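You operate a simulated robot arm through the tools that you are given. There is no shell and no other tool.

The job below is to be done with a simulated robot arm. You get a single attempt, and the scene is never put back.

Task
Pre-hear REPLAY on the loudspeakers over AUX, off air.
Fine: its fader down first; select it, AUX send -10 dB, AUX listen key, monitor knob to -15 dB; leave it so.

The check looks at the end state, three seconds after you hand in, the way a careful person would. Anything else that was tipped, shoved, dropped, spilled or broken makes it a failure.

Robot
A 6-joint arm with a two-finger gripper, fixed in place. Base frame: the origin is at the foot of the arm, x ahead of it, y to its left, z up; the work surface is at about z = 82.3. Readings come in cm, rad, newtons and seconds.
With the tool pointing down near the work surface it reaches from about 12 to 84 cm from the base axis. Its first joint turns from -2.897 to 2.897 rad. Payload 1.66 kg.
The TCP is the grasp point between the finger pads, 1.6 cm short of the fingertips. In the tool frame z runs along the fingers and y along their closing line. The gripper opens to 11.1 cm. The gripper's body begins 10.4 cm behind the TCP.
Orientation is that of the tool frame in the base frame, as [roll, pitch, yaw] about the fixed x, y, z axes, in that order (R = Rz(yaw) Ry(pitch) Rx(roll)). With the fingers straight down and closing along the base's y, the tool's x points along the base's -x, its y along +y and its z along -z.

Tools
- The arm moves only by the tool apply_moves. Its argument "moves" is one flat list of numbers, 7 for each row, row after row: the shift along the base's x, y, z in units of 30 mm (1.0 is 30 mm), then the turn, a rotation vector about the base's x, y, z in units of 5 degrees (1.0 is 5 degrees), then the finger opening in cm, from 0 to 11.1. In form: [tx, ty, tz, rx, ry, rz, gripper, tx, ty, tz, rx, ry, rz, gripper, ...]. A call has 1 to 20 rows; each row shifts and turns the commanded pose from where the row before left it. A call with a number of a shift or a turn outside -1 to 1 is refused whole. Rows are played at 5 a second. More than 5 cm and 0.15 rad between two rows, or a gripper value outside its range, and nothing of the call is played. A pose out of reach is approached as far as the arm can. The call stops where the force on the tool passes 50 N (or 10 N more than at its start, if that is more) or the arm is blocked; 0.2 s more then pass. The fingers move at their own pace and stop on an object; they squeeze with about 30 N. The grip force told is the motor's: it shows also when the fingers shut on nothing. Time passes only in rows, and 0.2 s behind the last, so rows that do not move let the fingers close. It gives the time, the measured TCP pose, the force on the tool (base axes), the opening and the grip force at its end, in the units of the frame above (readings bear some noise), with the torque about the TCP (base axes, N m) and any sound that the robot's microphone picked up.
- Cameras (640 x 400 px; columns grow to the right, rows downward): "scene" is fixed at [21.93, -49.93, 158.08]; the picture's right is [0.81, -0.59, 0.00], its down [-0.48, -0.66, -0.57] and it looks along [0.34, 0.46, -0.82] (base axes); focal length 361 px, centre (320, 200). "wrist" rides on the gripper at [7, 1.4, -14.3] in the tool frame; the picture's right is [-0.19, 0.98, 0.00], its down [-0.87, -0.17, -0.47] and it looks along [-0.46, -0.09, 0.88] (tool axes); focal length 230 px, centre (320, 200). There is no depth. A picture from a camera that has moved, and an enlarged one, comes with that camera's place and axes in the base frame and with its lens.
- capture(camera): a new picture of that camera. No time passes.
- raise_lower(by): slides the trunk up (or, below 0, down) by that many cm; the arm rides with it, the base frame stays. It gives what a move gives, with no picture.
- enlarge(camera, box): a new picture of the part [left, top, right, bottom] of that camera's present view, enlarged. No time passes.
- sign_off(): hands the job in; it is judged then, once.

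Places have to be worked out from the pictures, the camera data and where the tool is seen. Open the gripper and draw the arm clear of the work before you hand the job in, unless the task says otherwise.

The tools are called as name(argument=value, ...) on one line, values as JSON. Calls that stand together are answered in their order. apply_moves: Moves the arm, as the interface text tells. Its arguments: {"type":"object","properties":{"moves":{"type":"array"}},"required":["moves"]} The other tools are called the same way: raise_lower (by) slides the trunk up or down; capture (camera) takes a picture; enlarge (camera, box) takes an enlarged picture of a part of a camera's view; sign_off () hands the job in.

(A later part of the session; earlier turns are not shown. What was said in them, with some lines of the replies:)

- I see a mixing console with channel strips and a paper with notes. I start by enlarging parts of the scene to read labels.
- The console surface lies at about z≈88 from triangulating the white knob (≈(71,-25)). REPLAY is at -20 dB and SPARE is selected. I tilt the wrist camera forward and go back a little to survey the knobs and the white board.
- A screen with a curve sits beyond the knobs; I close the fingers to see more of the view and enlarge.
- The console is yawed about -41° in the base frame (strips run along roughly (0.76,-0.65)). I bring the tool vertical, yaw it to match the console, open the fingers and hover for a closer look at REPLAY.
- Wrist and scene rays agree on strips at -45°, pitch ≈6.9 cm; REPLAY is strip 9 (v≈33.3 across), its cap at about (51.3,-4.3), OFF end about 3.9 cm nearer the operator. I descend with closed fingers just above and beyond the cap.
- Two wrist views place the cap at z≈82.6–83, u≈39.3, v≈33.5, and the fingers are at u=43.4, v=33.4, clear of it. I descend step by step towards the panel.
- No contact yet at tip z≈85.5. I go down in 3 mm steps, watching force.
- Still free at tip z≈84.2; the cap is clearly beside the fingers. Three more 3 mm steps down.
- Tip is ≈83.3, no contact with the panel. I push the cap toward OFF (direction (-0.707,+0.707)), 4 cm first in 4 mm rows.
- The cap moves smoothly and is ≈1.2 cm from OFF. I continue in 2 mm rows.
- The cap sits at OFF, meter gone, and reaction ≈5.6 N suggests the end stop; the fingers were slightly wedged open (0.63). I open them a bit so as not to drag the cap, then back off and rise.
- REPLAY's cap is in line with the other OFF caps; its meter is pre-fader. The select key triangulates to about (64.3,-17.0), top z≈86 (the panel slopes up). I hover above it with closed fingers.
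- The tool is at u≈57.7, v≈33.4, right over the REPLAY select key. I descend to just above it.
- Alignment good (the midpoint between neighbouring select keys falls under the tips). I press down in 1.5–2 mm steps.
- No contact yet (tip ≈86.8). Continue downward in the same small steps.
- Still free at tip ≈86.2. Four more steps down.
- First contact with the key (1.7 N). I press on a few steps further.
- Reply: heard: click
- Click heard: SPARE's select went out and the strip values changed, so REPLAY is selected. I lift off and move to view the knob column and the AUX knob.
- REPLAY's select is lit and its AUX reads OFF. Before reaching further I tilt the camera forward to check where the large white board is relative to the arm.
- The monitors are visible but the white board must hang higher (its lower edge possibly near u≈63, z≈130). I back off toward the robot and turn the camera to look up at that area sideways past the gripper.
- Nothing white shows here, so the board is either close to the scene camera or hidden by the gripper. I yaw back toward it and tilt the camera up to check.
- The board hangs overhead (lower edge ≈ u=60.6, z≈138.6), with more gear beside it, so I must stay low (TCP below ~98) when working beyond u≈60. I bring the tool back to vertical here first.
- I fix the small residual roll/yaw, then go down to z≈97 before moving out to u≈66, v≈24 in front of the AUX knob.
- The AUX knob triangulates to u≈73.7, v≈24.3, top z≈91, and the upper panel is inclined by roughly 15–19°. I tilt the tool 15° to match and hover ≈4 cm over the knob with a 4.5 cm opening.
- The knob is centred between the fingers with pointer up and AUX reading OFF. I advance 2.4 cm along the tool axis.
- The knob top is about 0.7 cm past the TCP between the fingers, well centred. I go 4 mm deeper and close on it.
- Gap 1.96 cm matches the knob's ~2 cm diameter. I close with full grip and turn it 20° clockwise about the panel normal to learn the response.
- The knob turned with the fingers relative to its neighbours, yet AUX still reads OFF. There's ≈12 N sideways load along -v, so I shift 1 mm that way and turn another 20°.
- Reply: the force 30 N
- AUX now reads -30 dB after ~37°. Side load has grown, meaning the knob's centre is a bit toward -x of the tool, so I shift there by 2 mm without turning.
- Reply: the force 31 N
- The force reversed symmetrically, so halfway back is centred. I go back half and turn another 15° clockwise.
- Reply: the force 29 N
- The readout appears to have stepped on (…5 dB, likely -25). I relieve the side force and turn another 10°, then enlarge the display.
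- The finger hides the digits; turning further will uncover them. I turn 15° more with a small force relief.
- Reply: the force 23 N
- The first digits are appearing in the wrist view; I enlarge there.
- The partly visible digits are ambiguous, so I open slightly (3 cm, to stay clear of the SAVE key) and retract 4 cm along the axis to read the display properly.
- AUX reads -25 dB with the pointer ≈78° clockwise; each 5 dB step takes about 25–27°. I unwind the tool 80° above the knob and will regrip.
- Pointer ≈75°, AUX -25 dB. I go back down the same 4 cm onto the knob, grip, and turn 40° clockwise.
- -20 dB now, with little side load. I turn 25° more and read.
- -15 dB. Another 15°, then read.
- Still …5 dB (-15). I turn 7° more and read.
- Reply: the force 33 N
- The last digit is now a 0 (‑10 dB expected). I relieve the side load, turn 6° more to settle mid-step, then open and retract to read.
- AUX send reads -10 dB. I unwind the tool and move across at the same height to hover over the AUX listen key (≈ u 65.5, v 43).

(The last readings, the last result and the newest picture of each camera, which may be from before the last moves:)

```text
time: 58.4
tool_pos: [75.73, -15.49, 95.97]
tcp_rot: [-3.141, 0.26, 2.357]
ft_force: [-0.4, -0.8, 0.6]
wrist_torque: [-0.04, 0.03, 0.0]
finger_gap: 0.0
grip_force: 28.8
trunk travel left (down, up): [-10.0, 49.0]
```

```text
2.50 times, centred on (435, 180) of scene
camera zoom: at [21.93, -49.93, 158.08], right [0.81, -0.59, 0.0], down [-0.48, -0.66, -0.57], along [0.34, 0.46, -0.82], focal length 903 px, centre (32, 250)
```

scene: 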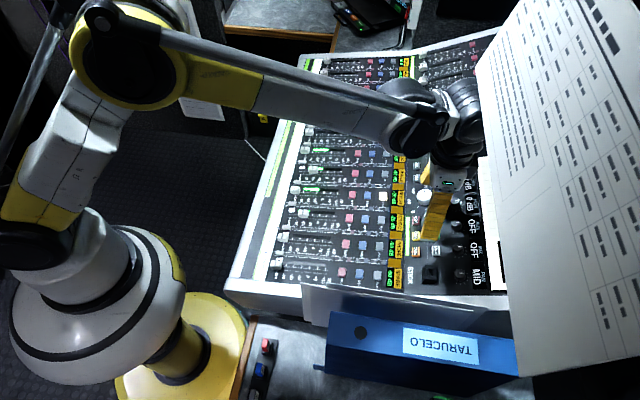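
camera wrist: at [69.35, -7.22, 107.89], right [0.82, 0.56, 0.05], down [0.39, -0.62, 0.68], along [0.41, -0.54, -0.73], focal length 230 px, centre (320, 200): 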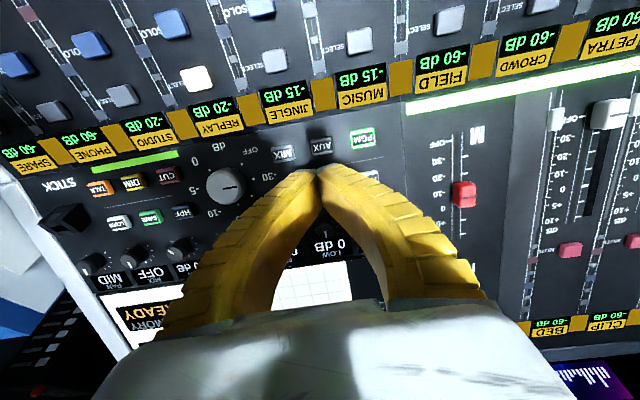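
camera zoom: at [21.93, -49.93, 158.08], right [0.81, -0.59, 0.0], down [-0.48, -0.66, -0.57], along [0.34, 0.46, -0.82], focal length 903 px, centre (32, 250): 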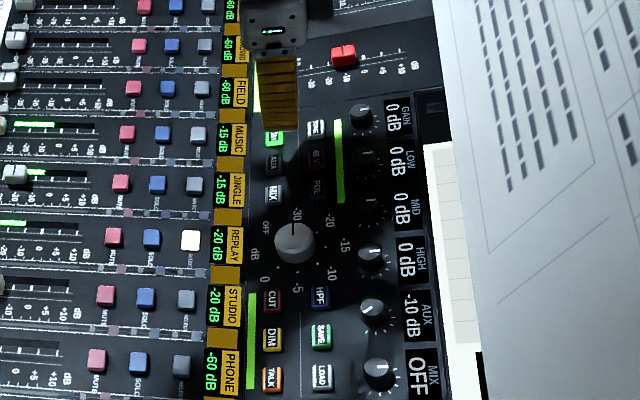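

The AUX key is confirmed at u≈65.6, v≈43.0. I descend to ≈1 cm above it.

apply_moves(moves=[0.058, -0.003, -0.629, 0, 0, 0, 0, 0.058, -0.003, -0.629, 0, 0, 0, 0, 0.058, -0.003, -0.6, 0, 0, 0, 0, 0, 0, 0, 0, 0, 0, 0])

enlarge(camera="wrist", box=[240, 100, 400, 260])

enlarge(camera="scene", box=[390, 120, 470, 200])

```text
time: 59.4
tool_pos: [76.23, -15.31, 90.45]
tcp_rot: [-3.141, 0.265, 2.355]
ft_force: [0.2, -0.6, -0.3]
wrist_torque: [-0.01, -0.02, 0.0]
finger_gap: 0.0
grip_force: 28.7
trunk travel left (down, up): [-10.0, 49.0]
```

```text
2.50 times, centred on (320, 180) of wrist
camera zoom: at [69.81, -7.05, 102.41], right [0.82, 0.56, 0.05], down [0.39, -0.62, 0.68], along [0.41, -0.54, -0.73], focal length 575 px, centre (320, 250)
```

zoom: 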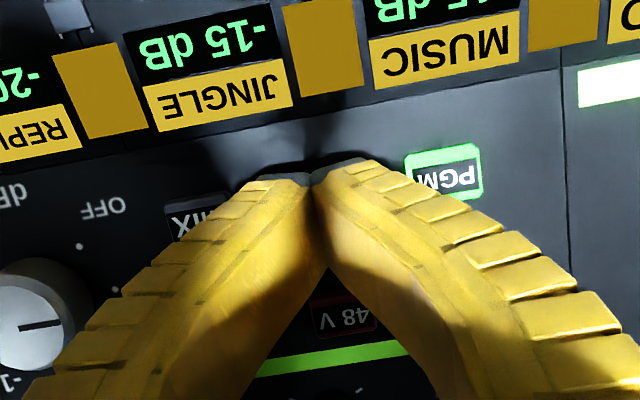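

```text
5.00 times, centred on (430, 160) of scene
camera zoom: at [21.93, -49.93, 158.08], right [0.81, -0.59, 0.0], down [-0.48, -0.66, -0.57], along [0.34, 0.46, -0.82], focal length 1805 px, centre (-230, 400)
```

zoom: 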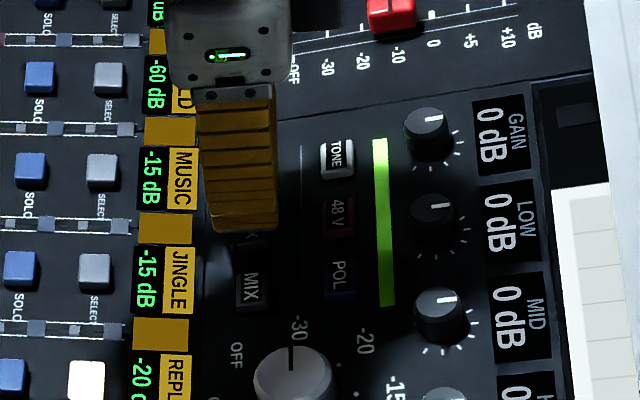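

Alignment is good (key midway between MIX and PGM under the tips). I press along the tool axis in 1.5 mm steps.

apply_moves(moves=[0.0092, -0.0092, -0.048, 0, 0, 0, 0, 0.0092, -0.0092, -0.048, 0, 0, 0, 0, 0.0092, -0.0092, -0.048, 0, 0, 0, 0, 0.0092, -0.0092, -0.048, 0, 0, 0, 0, 0.0092, -0.0092, -0.048, 0, 0, 0, 0])

```text
time: 60.6
tool_pos: [76.58, -15.52, 89.64]
tcp_rot: [-3.141, 0.26, 2.355]
ft_force: [-0.1, 0.2, 0.6]
wrist_torque: [-0.02, 0.01, 0.0]
finger_gap: 0.04
grip_force: 28.4
trunk travel left (down, up): [-10.0, 49.0]
```

No contact yet; three more small steps.

apply_moves(moves=[0.0092, -0.0092, -0.048, 0, 0, 0, 0, 0.0092, -0.0092, -0.048, 0, 0, 0, 0, 0.0092, -0.0092, -0.048, 0, 0, 0, 0])

```text
time: 61.4
tool_pos: [76.61, -15.62, 89.08]
tcp_rot: [-3.14, 0.261, 2.356]
ft_force: [0.0, -0.3, 1.0]
wrist_torque: [0.03, -0.02, -0.03]
finger_gap: 0.62
grip_force: 27.9
trunk travel left (down, up): [-10.0, 49.0]
```

Contact is starting (gap reads 0.62 as with the select key). Two more steps to press it.

apply_moves(moves=[0.0092, -0.0092, -0.048, 0, 0, 0, 0, 0.0092, -0.0092, -0.048, 0, 0, 0, 0])

enlarge(camera="scene", box=[390, 120, 470, 200])

enlarge(camera="wrist", box=[240, 100, 400, 260])

```text
time: 62.0
tool_pos: [76.73, -15.53, 88.85]
tcp_rot: [3.14, 0.261, 2.354]
ft_force: [-0.8, -0.2, 2.8]
wrist_torque: [0.01, -0.02, -0.02]
finger_gap: 0.59
grip_force: 28.4
trunk travel left (down, up): [-10.0, 49.0]
heard: click
```

```text
5.00 times, centred on (430, 160) of scene
camera zoom: at [21.93, -49.93, 158.08], right [0.81, -0.59, 0.0], down [-0.48, -0.66, -0.57], along [0.34, 0.46, -0.82], focal length 1805 px, centre (-230, 400)
```

zoom: 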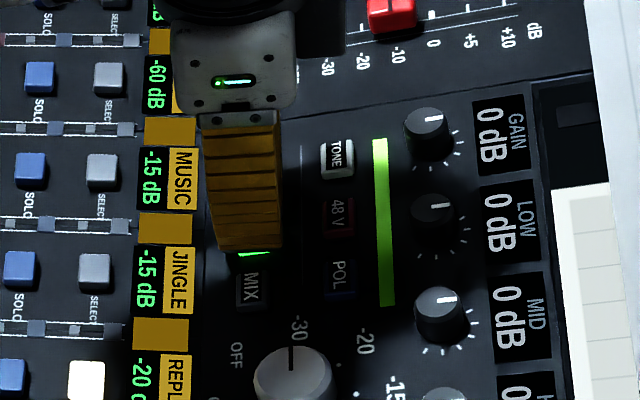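

```text
2.50 times, centred on (320, 180) of wrist
camera zoom: at [70.32, -7.35, 100.78], right [0.82, 0.56, 0.05], down [0.39, -0.62, 0.68], along [0.41, -0.54, -0.73], focal length 575 px, centre (320, 250)
```

zoom: 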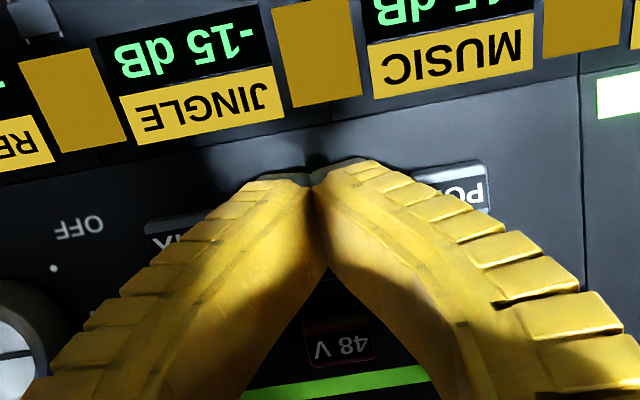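

Click: AUX is lit and PGM went dark. I lift off along the axis and move over the monitor knob (u≈67.4, v≈32.4, currently pointing at -30; -15 is at 12 o'clock, so 90° clockwise), pre-rotating 30° counter-clockwise.

apply_moves(moves=[-0.153, 0.153, 0.805, 0, 0, 0, 0, -0.153, 0.153, 0.85, 0, 0, 0, 0, -0.34, -0.517, 0, -0.183, 0.183, 0.966, 5.5, -0.34, -0.517, 0, -0.183, 0.183, 0.966, 5.5, -0.34, -0.517, 0, -0.183, 0.183, 0.966, 5.5, -0.34, -0.517, 0, -0.183, 0.183, 0.966, 5.5, -0.34, -0.517, 0, -0.183, 0.183, 0.966, 5.5, -0.34, -0.517, 0, -0.183, 0.183, 0.966, 5.5, 0, 0, 0, 0, 0, 0, 5.5])

capture(camera="wrist")

enlarge(camera="wrist", box=[240, 100, 400, 260])

enlarge(camera="scene", box=[380, 120, 500, 260])

```text
time: 64.0
tool_pos: [69.61, -23.88, 93.98]
tcp_rot: [-3.008, 0.225, 2.894]
ft_force: [-0.8, -0.3, 0.5]
wrist_torque: [-0.02, 0.0, 0.0]
finger_gap: 5.73
grip_force: 1.8
trunk travel left (down, up): [-10.0, 49.0]
```

```text
taken
camera wrist: at [60.82, -18.49, 105.91], right [0.45, 0.89, -0.09], down [0.69, -0.28, 0.67], along [0.57, -0.36, -0.74], focal length 230 px, centre (320, 200)
```

wrist: 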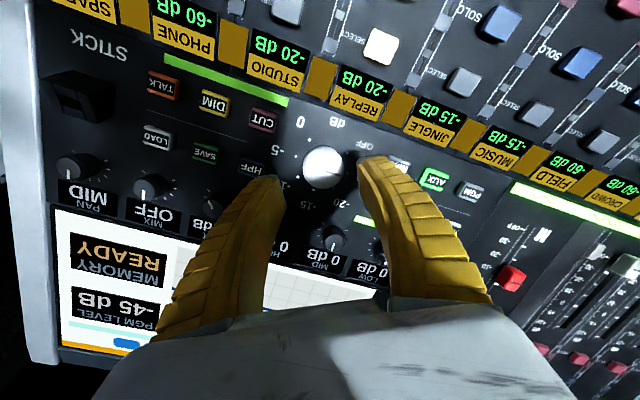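

```text
2.50 times, centred on (320, 180) of wrist
camera zoom: at [60.82, -18.49, 105.91], right [0.45, 0.89, -0.09], down [0.69, -0.28, 0.67], along [0.57, -0.36, -0.74], focal length 575 px, centre (320, 250)
```

zoom: 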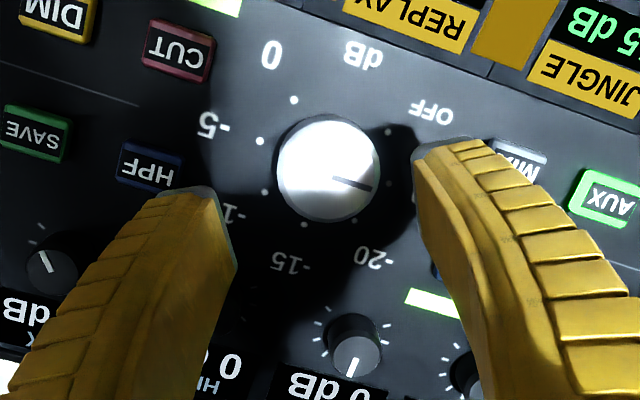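

```text
2.86 times, centred on (440, 190) of scene
camera zoom: at [21.93, -49.93, 158.08], right [0.81, -0.59, 0.0], down [-0.48, -0.66, -0.57], along [0.34, 0.46, -0.82], focal length 1032 px, centre (-23, 229)
```

zoom: 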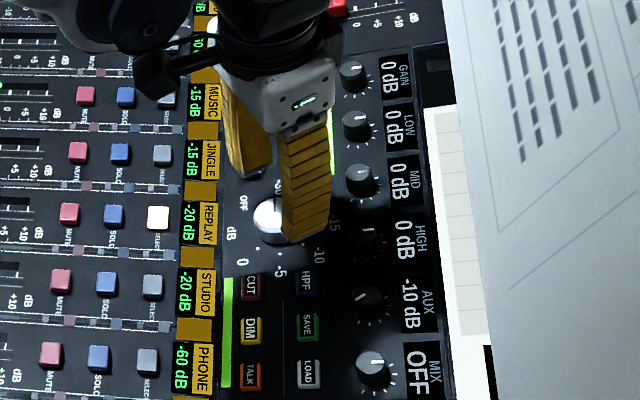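

The knob sits at u≈67.4, v≈32.4; pointer on -30, -15 at 12 o'clock. I advance 3.5 cm along the axis.

apply_moves(moves=[0.0806, -0.0622, -0.376, 0, 0, 0, 5.5, 0.0806, -0.0622, -0.376, 0, 0, 0, 5.5, 0.0806, -0.0622, -0.376, 0, 0, 0, 5.5, 0, 0, 0, 0, 0, 0, 5.5])

enlarge(camera="wrist", box=[240, 100, 400, 260])

enlarge(camera="scene", box=[390, 150, 470, 230])

```text
time: 65.0
tool_pos: [70.38, -24.57, 90.67]
tcp_rot: [-3.007, 0.225, 2.894]
ft_force: [-0.4, 0.3, -1.2]
wrist_torque: [0.01, -0.01, -0.02]
finger_gap: 5.71
grip_force: 1.8
trunk travel left (down, up): [-10.0, 49.0]
```

```text
2.50 times, centred on (320, 180) of wrist
camera zoom: at [61.58, -19.1, 102.58], right [0.45, 0.89, -0.09], down [0.69, -0.28, 0.67], along [0.57, -0.36, -0.74], focal length 575 px, centre (320, 250)
```

zoom: 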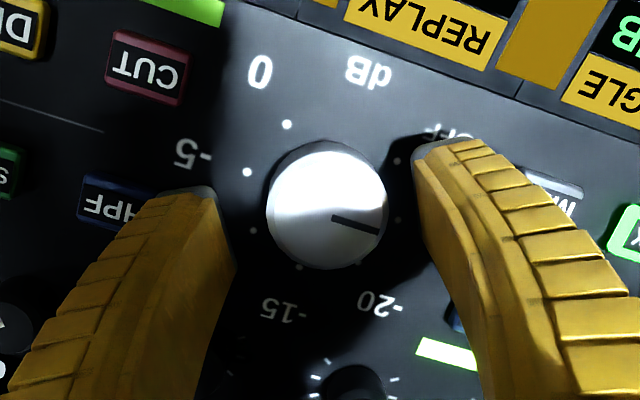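

```text
5.00 times, centred on (430, 190) of scene
camera zoom: at [21.93, -49.93, 158.08], right [0.81, -0.59, 0.0], down [-0.48, -0.66, -0.57], along [0.34, 0.46, -0.82], focal length 1805 px, centre (-230, 250)
```

zoom: 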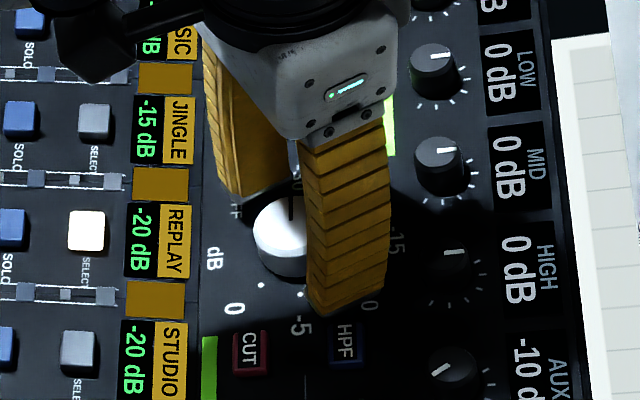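

The knob top is ~1.8 cm beyond the TCP, and 2 mm off to the +y side. I correct that, advance 1.3 cm and close on it.

apply_moves(moves=[0.055, -0.01, -0.21, 0, 0, 0, 5.5, 0.055, -0.01, -0.21, 0, 0, 0, 5.5, 0, 0, 0, 0, 0, 0, 4.5, 0, 0, 0, 0, 0, 0, 3.5, 0, 0, 0, 0, 0, 0, 3.5])

enlarge(camera="wrist", box=[240, 100, 400, 260])

```text
time: 66.2
tool_pos: [70.39, -24.58, 89.42]
tcp_rot: [-3.007, 0.227, 2.892]
ft_force: [-11.0, -8.1, 25.3]
wrist_torque: [-0.9, 0.0, -0.5]
finger_gap: 4.65
grip_force: 8.5
trunk travel left (down, up): [-10.0, 49.0]
```

```text
2.50 times, centred on (320, 180) of wrist
camera zoom: at [61.59, -19.21, 101.43], right [0.45, 0.89, -0.08], down [0.68, -0.28, 0.67], along [0.58, -0.36, -0.73], focal length 575 px, centre (320, 250)
```

zoom: 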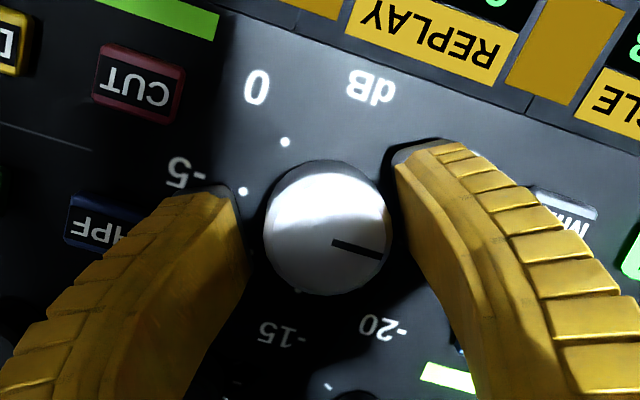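

The tips are pressing the panel (≈25 N upward). I back off 4 mm along the axis with fingers slightly open.

apply_moves(moves=[-0.012, 0.012, 0.065, 0, 0, 0, 5.2, -0.012, 0.012, 0.065, 0, 0, 0, 5.2, 0, 0, 0, 0, 0, 0, 5.2])

enlarge(camera="wrist", box=[240, 100, 400, 260])

enlarge(camera="scene", box=[390, 150, 470, 230])

```text
time: 67.0
tool_pos: [70.54, -24.51, 89.67]
tcp_rot: [-3.008, 0.227, 2.895]
ft_force: [-3.1, 4.0, 2.6]
wrist_torque: [-0.06, 0.01, -0.08]
finger_gap: 5.35
grip_force: 0.4
trunk travel left (down, up): [-10.0, 49.0]
```

```text
2.50 times, centred on (320, 180) of wrist
camera zoom: at [61.7, -19.01, 101.62], right [0.45, 0.89, -0.08], down [0.69, -0.28, 0.67], along [0.57, -0.36, -0.74], focal length 575 px, centre (320, 250)
```

zoom: 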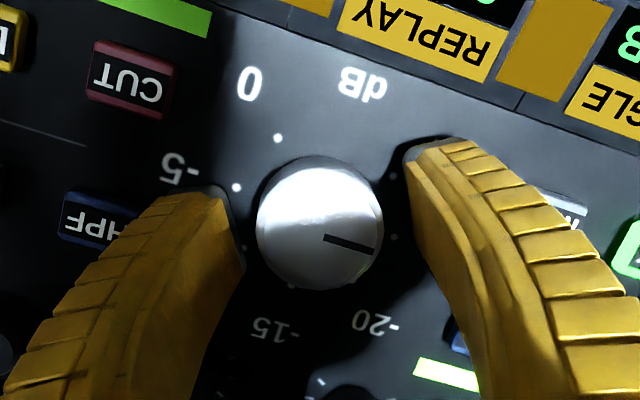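

```text
5.00 times, centred on (430, 190) of scene
camera zoom: at [21.93, -49.93, 158.08], right [0.81, -0.59, 0.0], down [-0.48, -0.66, -0.57], along [0.34, 0.46, -0.82], focal length 1805 px, centre (-230, 250)
```

zoom: 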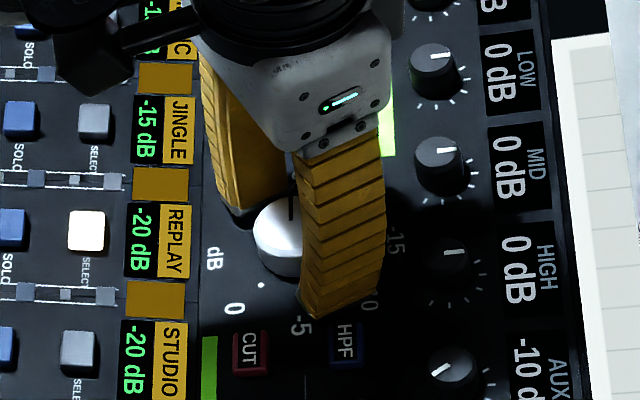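

Nearly free now (5 N), tips ≈0.8 cm below the knob's top, centred. I back off 1.5 mm more and close.

apply_moves(moves=[-0.009, 0.009, 0.048, 0, 0, 0, 5, 0, 0, 0, 0, 0, 0, 4, 0, 0, 0, 0, 0, 0, 3, 0, 0, 0, 0, 0, 0, 3])

enlarge(camera="wrist", box=[240, 100, 400, 260])

```text
time: 68.0
tool_pos: [70.44, -24.41, 89.69]
tcp_rot: [-3.008, 0.228, 2.897]
ft_force: [0.8, 0.3, 1.3]
wrist_torque: [-0.05, -0.06, 0.01]
finger_gap: 3.2
grip_force: 34.2
trunk travel left (down, up): [-10.0, 49.0]
```

```text
2.50 times, centred on (320, 180) of wrist
camera zoom: at [61.71, -19.02, 101.77], right [0.45, 0.89, -0.09], down [0.69, -0.28, 0.67], along [0.57, -0.36, -0.74], focal length 575 px, centre (320, 250)
```

zoom: 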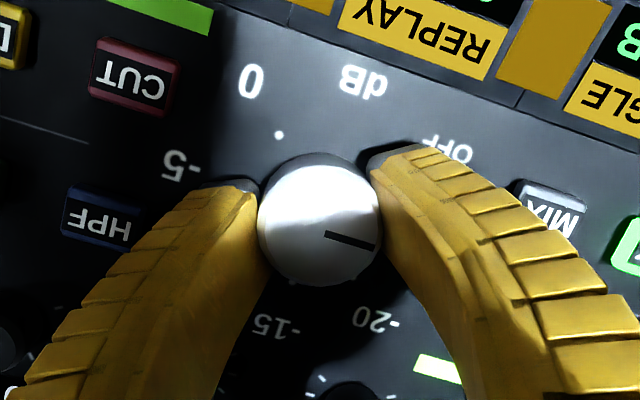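

Gripped centrally with almost no side load. I turn 40° clockwise first.

apply_moves(moves=[0, 0, 0, 0.183, -0.183, -0.966, 2, 0, 0, 0, 0.183, -0.183, -0.966, 2, 0, 0, 0, 0.183, -0.183, -0.966, 2, 0, 0, 0, 0.183, -0.183, -0.966, 2, 0, 0, 0, 0.183, -0.183, -0.966, 2, 0, 0, 0, 0.183, -0.183, -0.966, 2, 0, 0, 0, 0.183, -0.183, -0.966, 2, 0, 0, 0, 0.183, -0.183, -0.966, 2])

enlarge(camera="wrist", box=[240, 100, 400, 260])

enlarge(camera="scene", box=[390, 150, 470, 230])

```text
time: 69.8
tool_pos: [70.41, -24.38, 89.94]
tcp_rot: [3.096, 0.257, 2.172]
ft_force: [0.6, -3.1, 7.5]
wrist_torque: [0.17, -0.41, 0.13]
finger_gap: 2.99
grip_force: 34.1
trunk travel left (down, up): [-10.0, 49.0]
```

```text
2.50 times, centred on (320, 180) of wrist
camera zoom: at [65.21, -15.64, 101.78], right [0.91, 0.41, 0.09], down [0.25, -0.7, 0.67], along [0.34, -0.58, -0.74], focal length 575 px, centre (320, 250)
```

zoom: 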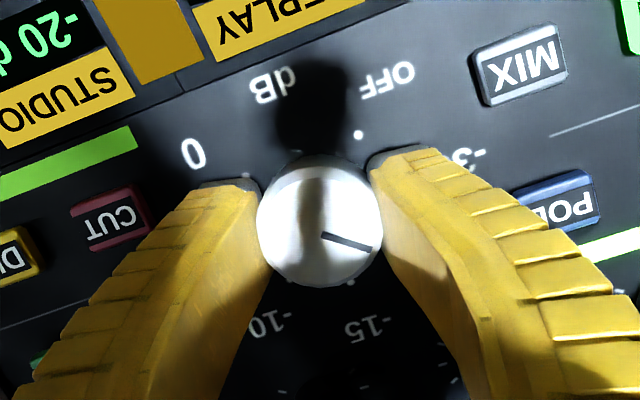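

```text
5.00 times, centred on (430, 190) of scene
camera zoom: at [21.93, -49.93, 158.08], right [0.81, -0.59, 0.0], down [-0.48, -0.66, -0.57], along [0.34, 0.46, -0.82], focal length 1805 px, centre (-230, 250)
```

zoom: 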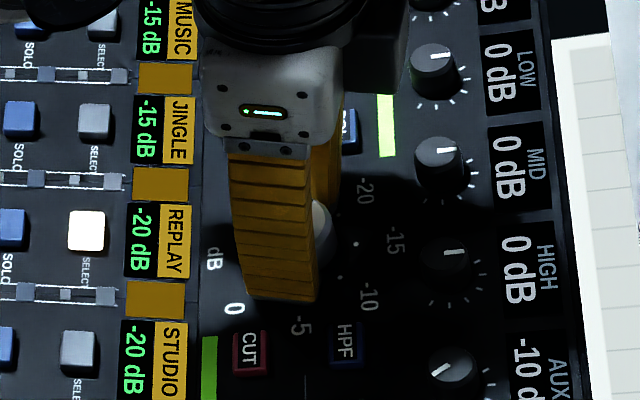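

The knob follows the fingers without slip. Another 40°.

apply_moves(moves=[0, 0, 0, 0.183, -0.183, -0.966, 2, 0, 0, 0, 0.183, -0.183, -0.966, 2, 0, 0, 0, 0.183, -0.183, -0.966, 2, 0, 0, 0, 0.183, -0.183, -0.966, 2, 0, 0, 0, 0.183, -0.183, -0.966, 2, 0, 0, 0, 0.183, -0.183, -0.966, 2, 0, 0, 0, 0.183, -0.183, -0.966, 2, 0, 0, 0, 0.183, -0.183, -0.966, 2])

enlarge(camera="wrist", box=[240, 100, 400, 260])

enlarge(camera="scene", box=[390, 150, 470, 230])

```text
time: 71.6
tool_pos: [70.46, -24.56, 89.76]
tcp_rot: [2.936, 0.164, 1.465]
ft_force: [-2.8, 6.7, 3.2]
wrist_torque: [0.66, -0.42, 0.3]
finger_gap: 2.97
grip_force: 33.9
trunk travel left (down, up): [-10.0, 49.0]
```

```text
2.50 times, centred on (320, 180) of wrist
camera zoom: at [69.95, -15.28, 102.57], right [0.94, -0.26, 0.23], down [-0.34, -0.75, 0.56], along [0.03, -0.61, -0.79], focal length 575 px, centre (320, 250)
```

zoom: 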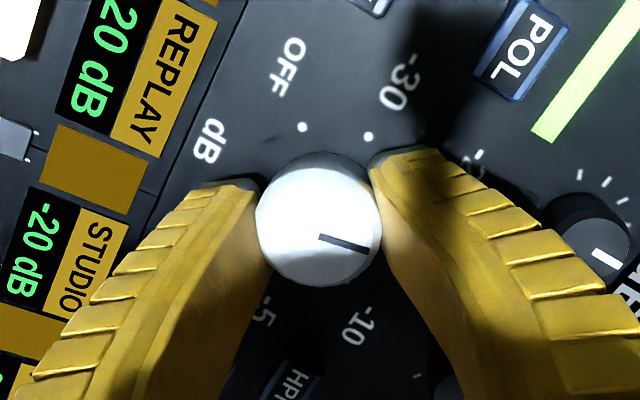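

```text
5.00 times, centred on (430, 190) of scene
camera zoom: at [21.93, -49.93, 158.08], right [0.81, -0.59, 0.0], down [-0.48, -0.66, -0.57], along [0.34, 0.46, -0.82], focal length 1805 px, centre (-230, 250)
```

zoom: 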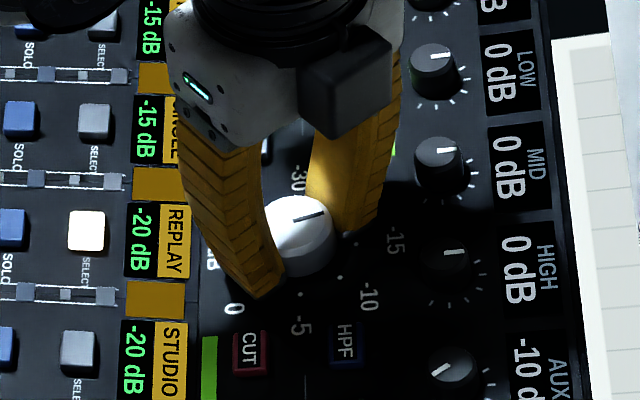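

The pointer is ~12–18° short of 12 o'clock. I turn 10° more and measure it closely.

apply_moves(moves=[0, 0, 0, 0.183, -0.183, -0.966, 2, 0, 0, 0, 0.183, -0.183, -0.966, 2])

enlarge(camera="scene", box=[405, 175, 465, 215])

enlarge(camera="wrist", box=[240, 100, 400, 260])

```text
time: 72.2
tool_pos: [70.36, -24.48, 89.75]
tcp_rot: [2.912, 0.128, 1.291]
ft_force: [0.5, 7.5, 1.7]
wrist_torque: [0.6, -0.62, 0.36]
finger_gap: 2.94
grip_force: 33.6
trunk travel left (down, up): [-10.0, 49.0]
```

```text
10.00 times, centred on (435, 195) of scene
camera zoom: at [21.93, -49.93, 158.08], right [0.81, -0.59, 0.0], down [-0.48, -0.66, -0.57], along [0.34, 0.46, -0.82], focal length 3611 px, centre (-830, 250)
```

zoom: 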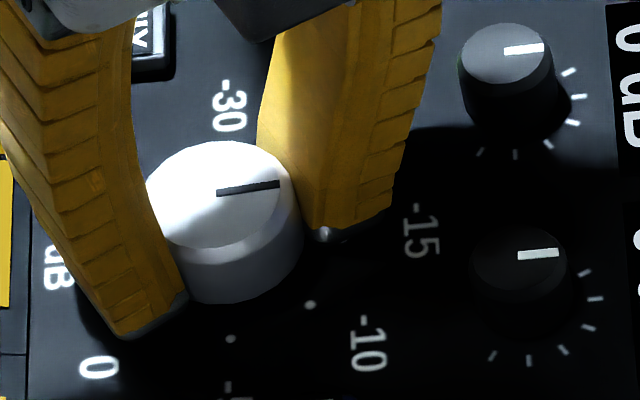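

```text
2.50 times, centred on (320, 180) of wrist
camera zoom: at [71.09, -15.7, 102.85], right [0.87, -0.42, 0.25], down [-0.48, -0.7, 0.53], along [-0.05, -0.58, -0.81], focal length 575 px, centre (320, 250)
```

zoom: 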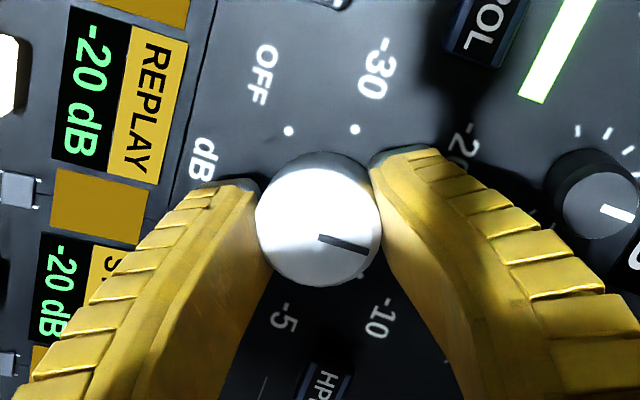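

The pointer is about 4–5° short of the 12 o'clock direction (-15 mark). I add 4.5° and check again.

apply_moves(moves=[0, 0, 0, 0.165, -0.165, -0.87, 2, 0, 0, 0, 0, 0, 0, 2])

enlarge(camera="scene", box=[405, 175, 465, 215])

```text
time: 72.8
tool_pos: [70.51, -24.6, 89.71]
tcp_rot: [2.904, 0.11, 1.213]
ft_force: [6.4, 6.5, 7.0]
wrist_torque: [0.29, -0.57, 0.22]
finger_gap: 2.98
grip_force: 34.3
trunk travel left (down, up): [-10.0, 49.0]
```

```text
10.00 times, centred on (435, 195) of scene
camera zoom: at [21.93, -49.93, 158.08], right [0.81, -0.59, 0.0], down [-0.48, -0.66, -0.57], along [0.34, 0.46, -0.82], focal length 3611 px, centre (-830, 250)
```

zoom: 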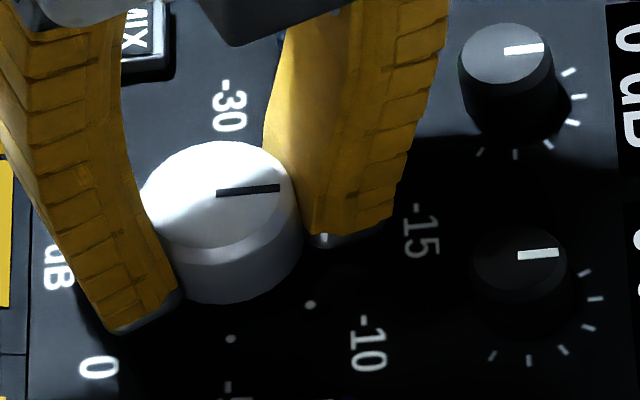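

The pointer is now parallel to the 12 o'clock encoder pointers. I open gently and retract along the axis, then check.

apply_moves(moves=[0, 0, 0, 0, 0, 0, 4.5, 0, 0, 0, 0, 0, 0, 4.5, -0.061, 0.061, 0.322, 0, 0, 0, 4.5, -0.122, 0.122, 0.644, 0, 0, 0, 4.5, -0.122, 0.122, 0.644, 0, 0, 0, 4.5, 0, 0, 0, 0, 0, 0, 4.5])

enlarge(camera="scene", box=[405, 175, 465, 215])

enlarge(camera="wrist", box=[240, 100, 400, 260])

```text
time: 74.2
tool_pos: [69.61, -23.59, 94.75]
tcp_rot: [2.902, 0.11, 1.215]
ft_force: [0.6, 0.6, 0.9]
wrist_torque: [0.0, -0.02, -0.01]
finger_gap: 4.73
grip_force: 1.7
trunk travel left (down, up): [-10.0, 49.0]
```

```text
10.00 times, centred on (435, 195) of scene
camera zoom: at [21.93, -49.93, 158.08], right [0.81, -0.59, 0.0], down [-0.48, -0.66, -0.57], along [0.34, 0.46, -0.82], focal length 3611 px, centre (-830, 250)
```

zoom: 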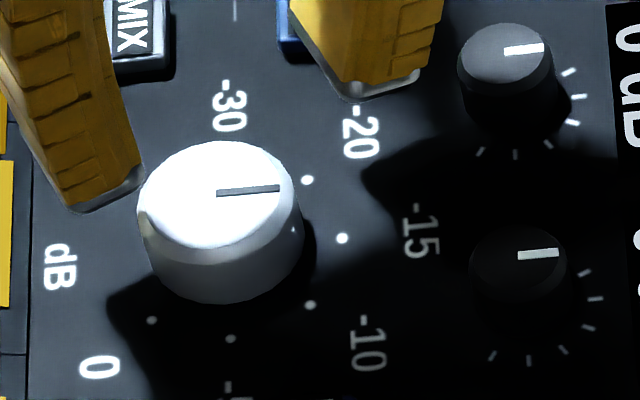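

```text
2.50 times, centred on (320, 180) of wrist
camera zoom: at [70.73, -15.02, 107.97], right [0.84, -0.49, 0.25], down [-0.54, -0.67, 0.51], along [-0.08, -0.56, -0.82], focal length 575 px, centre (320, 250)
```

zoom: 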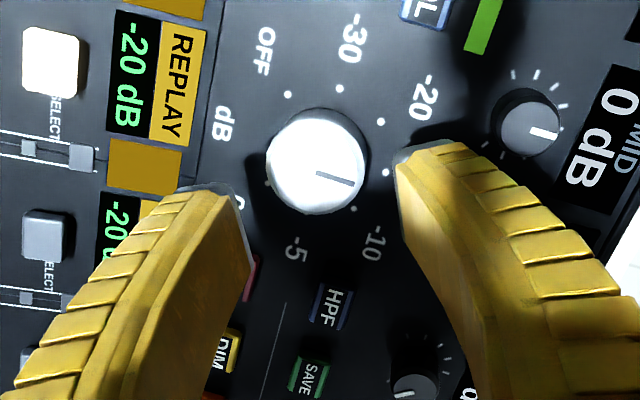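

Pointer lines up with the -15 dot (within ~2°). I withdraw toward the operator side at this height while unwinding, then rise clear and inspect everything.

apply_moves(moves=[-0.2, 0.2, 0.2, 0, 0, 0, 4.5, -0.6, 0.6, 0, -0.183, 0.183, 0.966, 4.5, -0.6, 0.6, 0, -0.183, 0.183, 0.966, 4.5, -0.6, 0.6, 0, -0.183, 0.183, 0.966, 4.5, -0.6, 0.6, 0, -0.183, 0.183, 0.966, 4.5, -0.6, 0.6, 0, -0.183, 0.183, 0.966, 4.5, -0.6, 0.6, 0, -0.183, 0.183, 0.966, 4.5, -0.6, 0.6, 0, -0.183, 0.183, 0.966, 4.5, -0.6, 0.6, 0, -0.183, 0.183, 0.966, 4.5, -0.6, 0.6, 0, -0.183, 0.183, 0.966, 4.5, -0.6, 0.6, 0.5, -0.183, 0.183, 0.966, 11.1, -0.6, 0.6, 1, -0.183, 0.183, 0.966, 11.1, -0.6, 0.6, 1, -0.183, 0.183, 0.966, 11.1, -0.6, 0.6, 1, -0.183, 0.183, 0.966, 11.1, -0.4, 0.4, 1, 0, 0, 0, 11.1, -0.4, 0.4, 1, 0, 0, 0, 11.1])

capture(camera="wrist")

capture(camera="scene")

enlarge(camera="scene", box=[380, 110, 500, 260])

enlarge(camera="scene", box=[280, 130, 420, 270])

```text
time: 77.6
tool_pos: [42.97, 3.11, 111.86]
tcp_rot: [-3.141, 0.264, 2.362]
ft_force: [-0.4, -0.6, -0.7]
wrist_torque: [-0.01, -0.01, 0.0]
finger_gap: 11.07
grip_force: 0.1
trunk travel left (down, up): [-10.0, 49.0]
```

```text
taken
camera wrist: at [36.63, 11.35, 123.72], right [0.82, 0.57, 0.05], down [0.39, -0.62, 0.68], along [0.42, -0.54, -0.73], focal length 230 px, centre (320, 200)
```

wrist: 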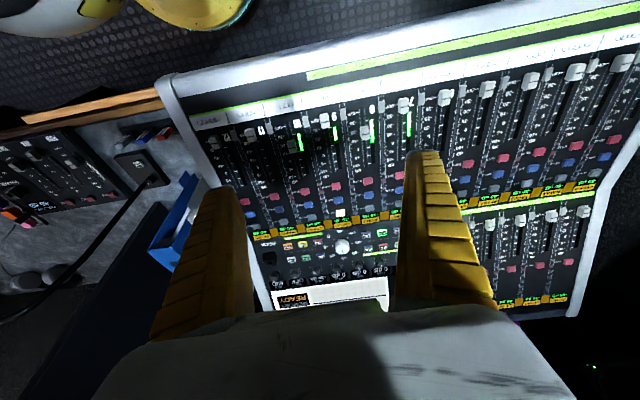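

```text
taken
```

scene: 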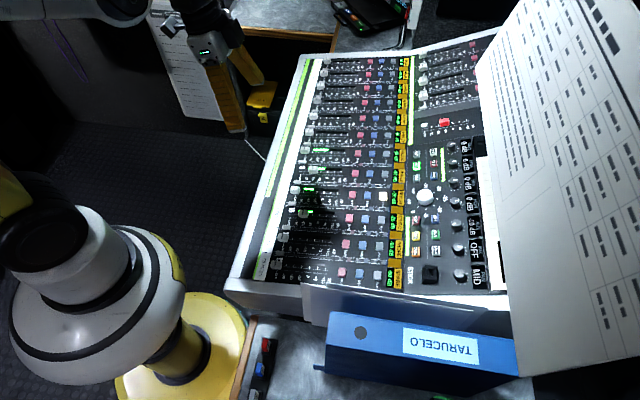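

```text
2.67 times, centred on (440, 185) of scene
camera zoom: at [21.93, -49.93, 158.08], right [0.81, -0.59, 0.0], down [-0.48, -0.66, -0.57], along [0.34, 0.46, -0.82], focal length 963 px, centre (0, 240)
```

zoom: 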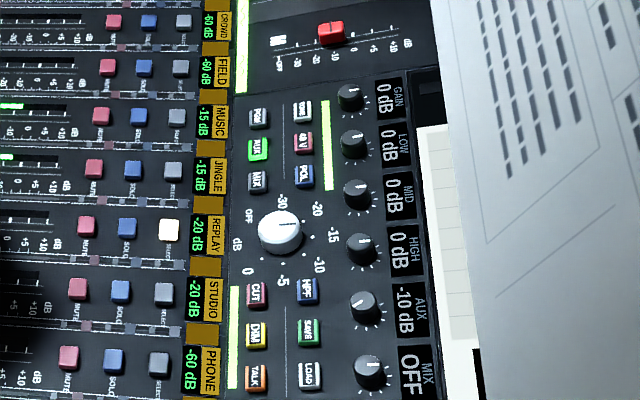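

```text
2.86 times, centred on (350, 200) of scene
camera zoom: at [21.93, -49.93, 158.08], right [0.81, -0.59, 0.0], down [-0.48, -0.66, -0.57], along [0.34, 0.46, -0.82], focal length 1032 px, centre (234, 200)
```

zoom: 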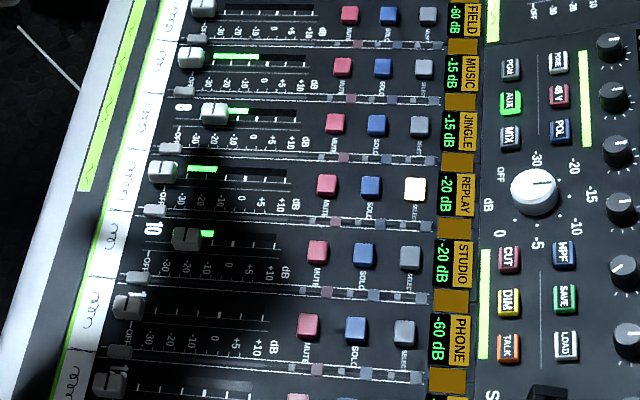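

All states look right: REPLAY fader at OFF and selected, AUX send -10 dB, AUX listen lit, monitor at -15. One last close check of the REPLAY fader and listen section before handing in.

enlarge(camera="wrist", box=[260, 80, 420, 180])

enlarge(camera="scene", box=[405, 140, 485, 260])

```text
4.00 times, centred on (340, 130) of wrist
camera zoom: at [36.63, 11.35, 123.72], right [0.82, 0.57, 0.05], down [0.39, -0.62, 0.68], along [0.42, -0.54, -0.73], focal length 920 px, centre (240, 480)
```

zoom: 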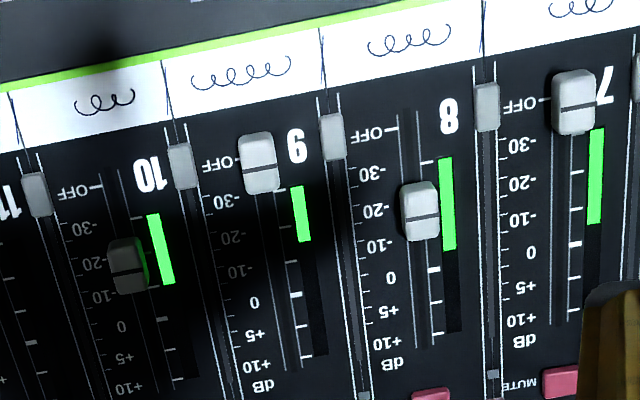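

```text
3.33 times, centred on (445, 200) of scene
camera zoom: at [21.93, -49.93, 158.08], right [0.81, -0.59, 0.0], down [-0.48, -0.66, -0.57], along [0.34, 0.46, -0.82], focal length 1204 px, centre (-97, 200)
```

zoom: 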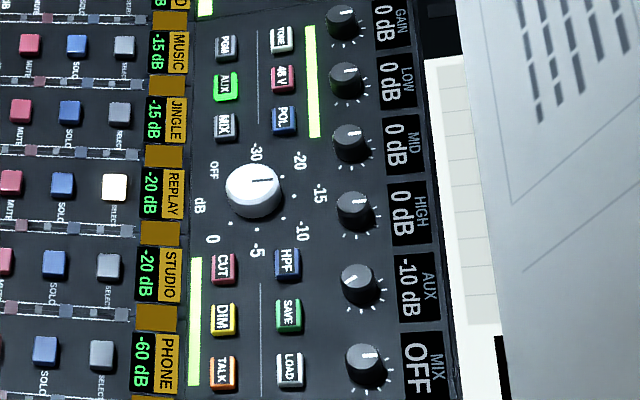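

REPLAY's fader line is on its OFF tick, select is lit, AUX send is -10 dB, the AUX listen key is lit and the monitor knob points at -15. The gripper is open and the arm is clear, so I hand in.

sign_off()

```text
The job is handed in.
```

REPLAY is set up for pre-hear on the loudspeakers over AUX, off air. I've handed the job in, but the result hasn't come back.

These are the settings in the last pictures:

- **Fader:** REPLAY (strip 9) was pulled down first. Its line sits on the OFF tick, level with the other closed faders.
- **Select:** REPLAY's select key is lit and SPARE's is off.
- **AUX send:** the display reads -10 dB for REPLAY.
- **Listen key:** AUX is lit and PGM has gone dark.
- **Monitor knob:** it points at the -15 dot, within about 2° by my measurement. It has no readout, so I judged this from the pictures only.

When I first lowered the gripper onto the monitor knob, the fingertips pressed the panel with about 25 N. I backed off and gripped again, and nothing moved or showed damage. I saw no other fader, key or object disturbed. The gripper is open and the arm is clear of the console.
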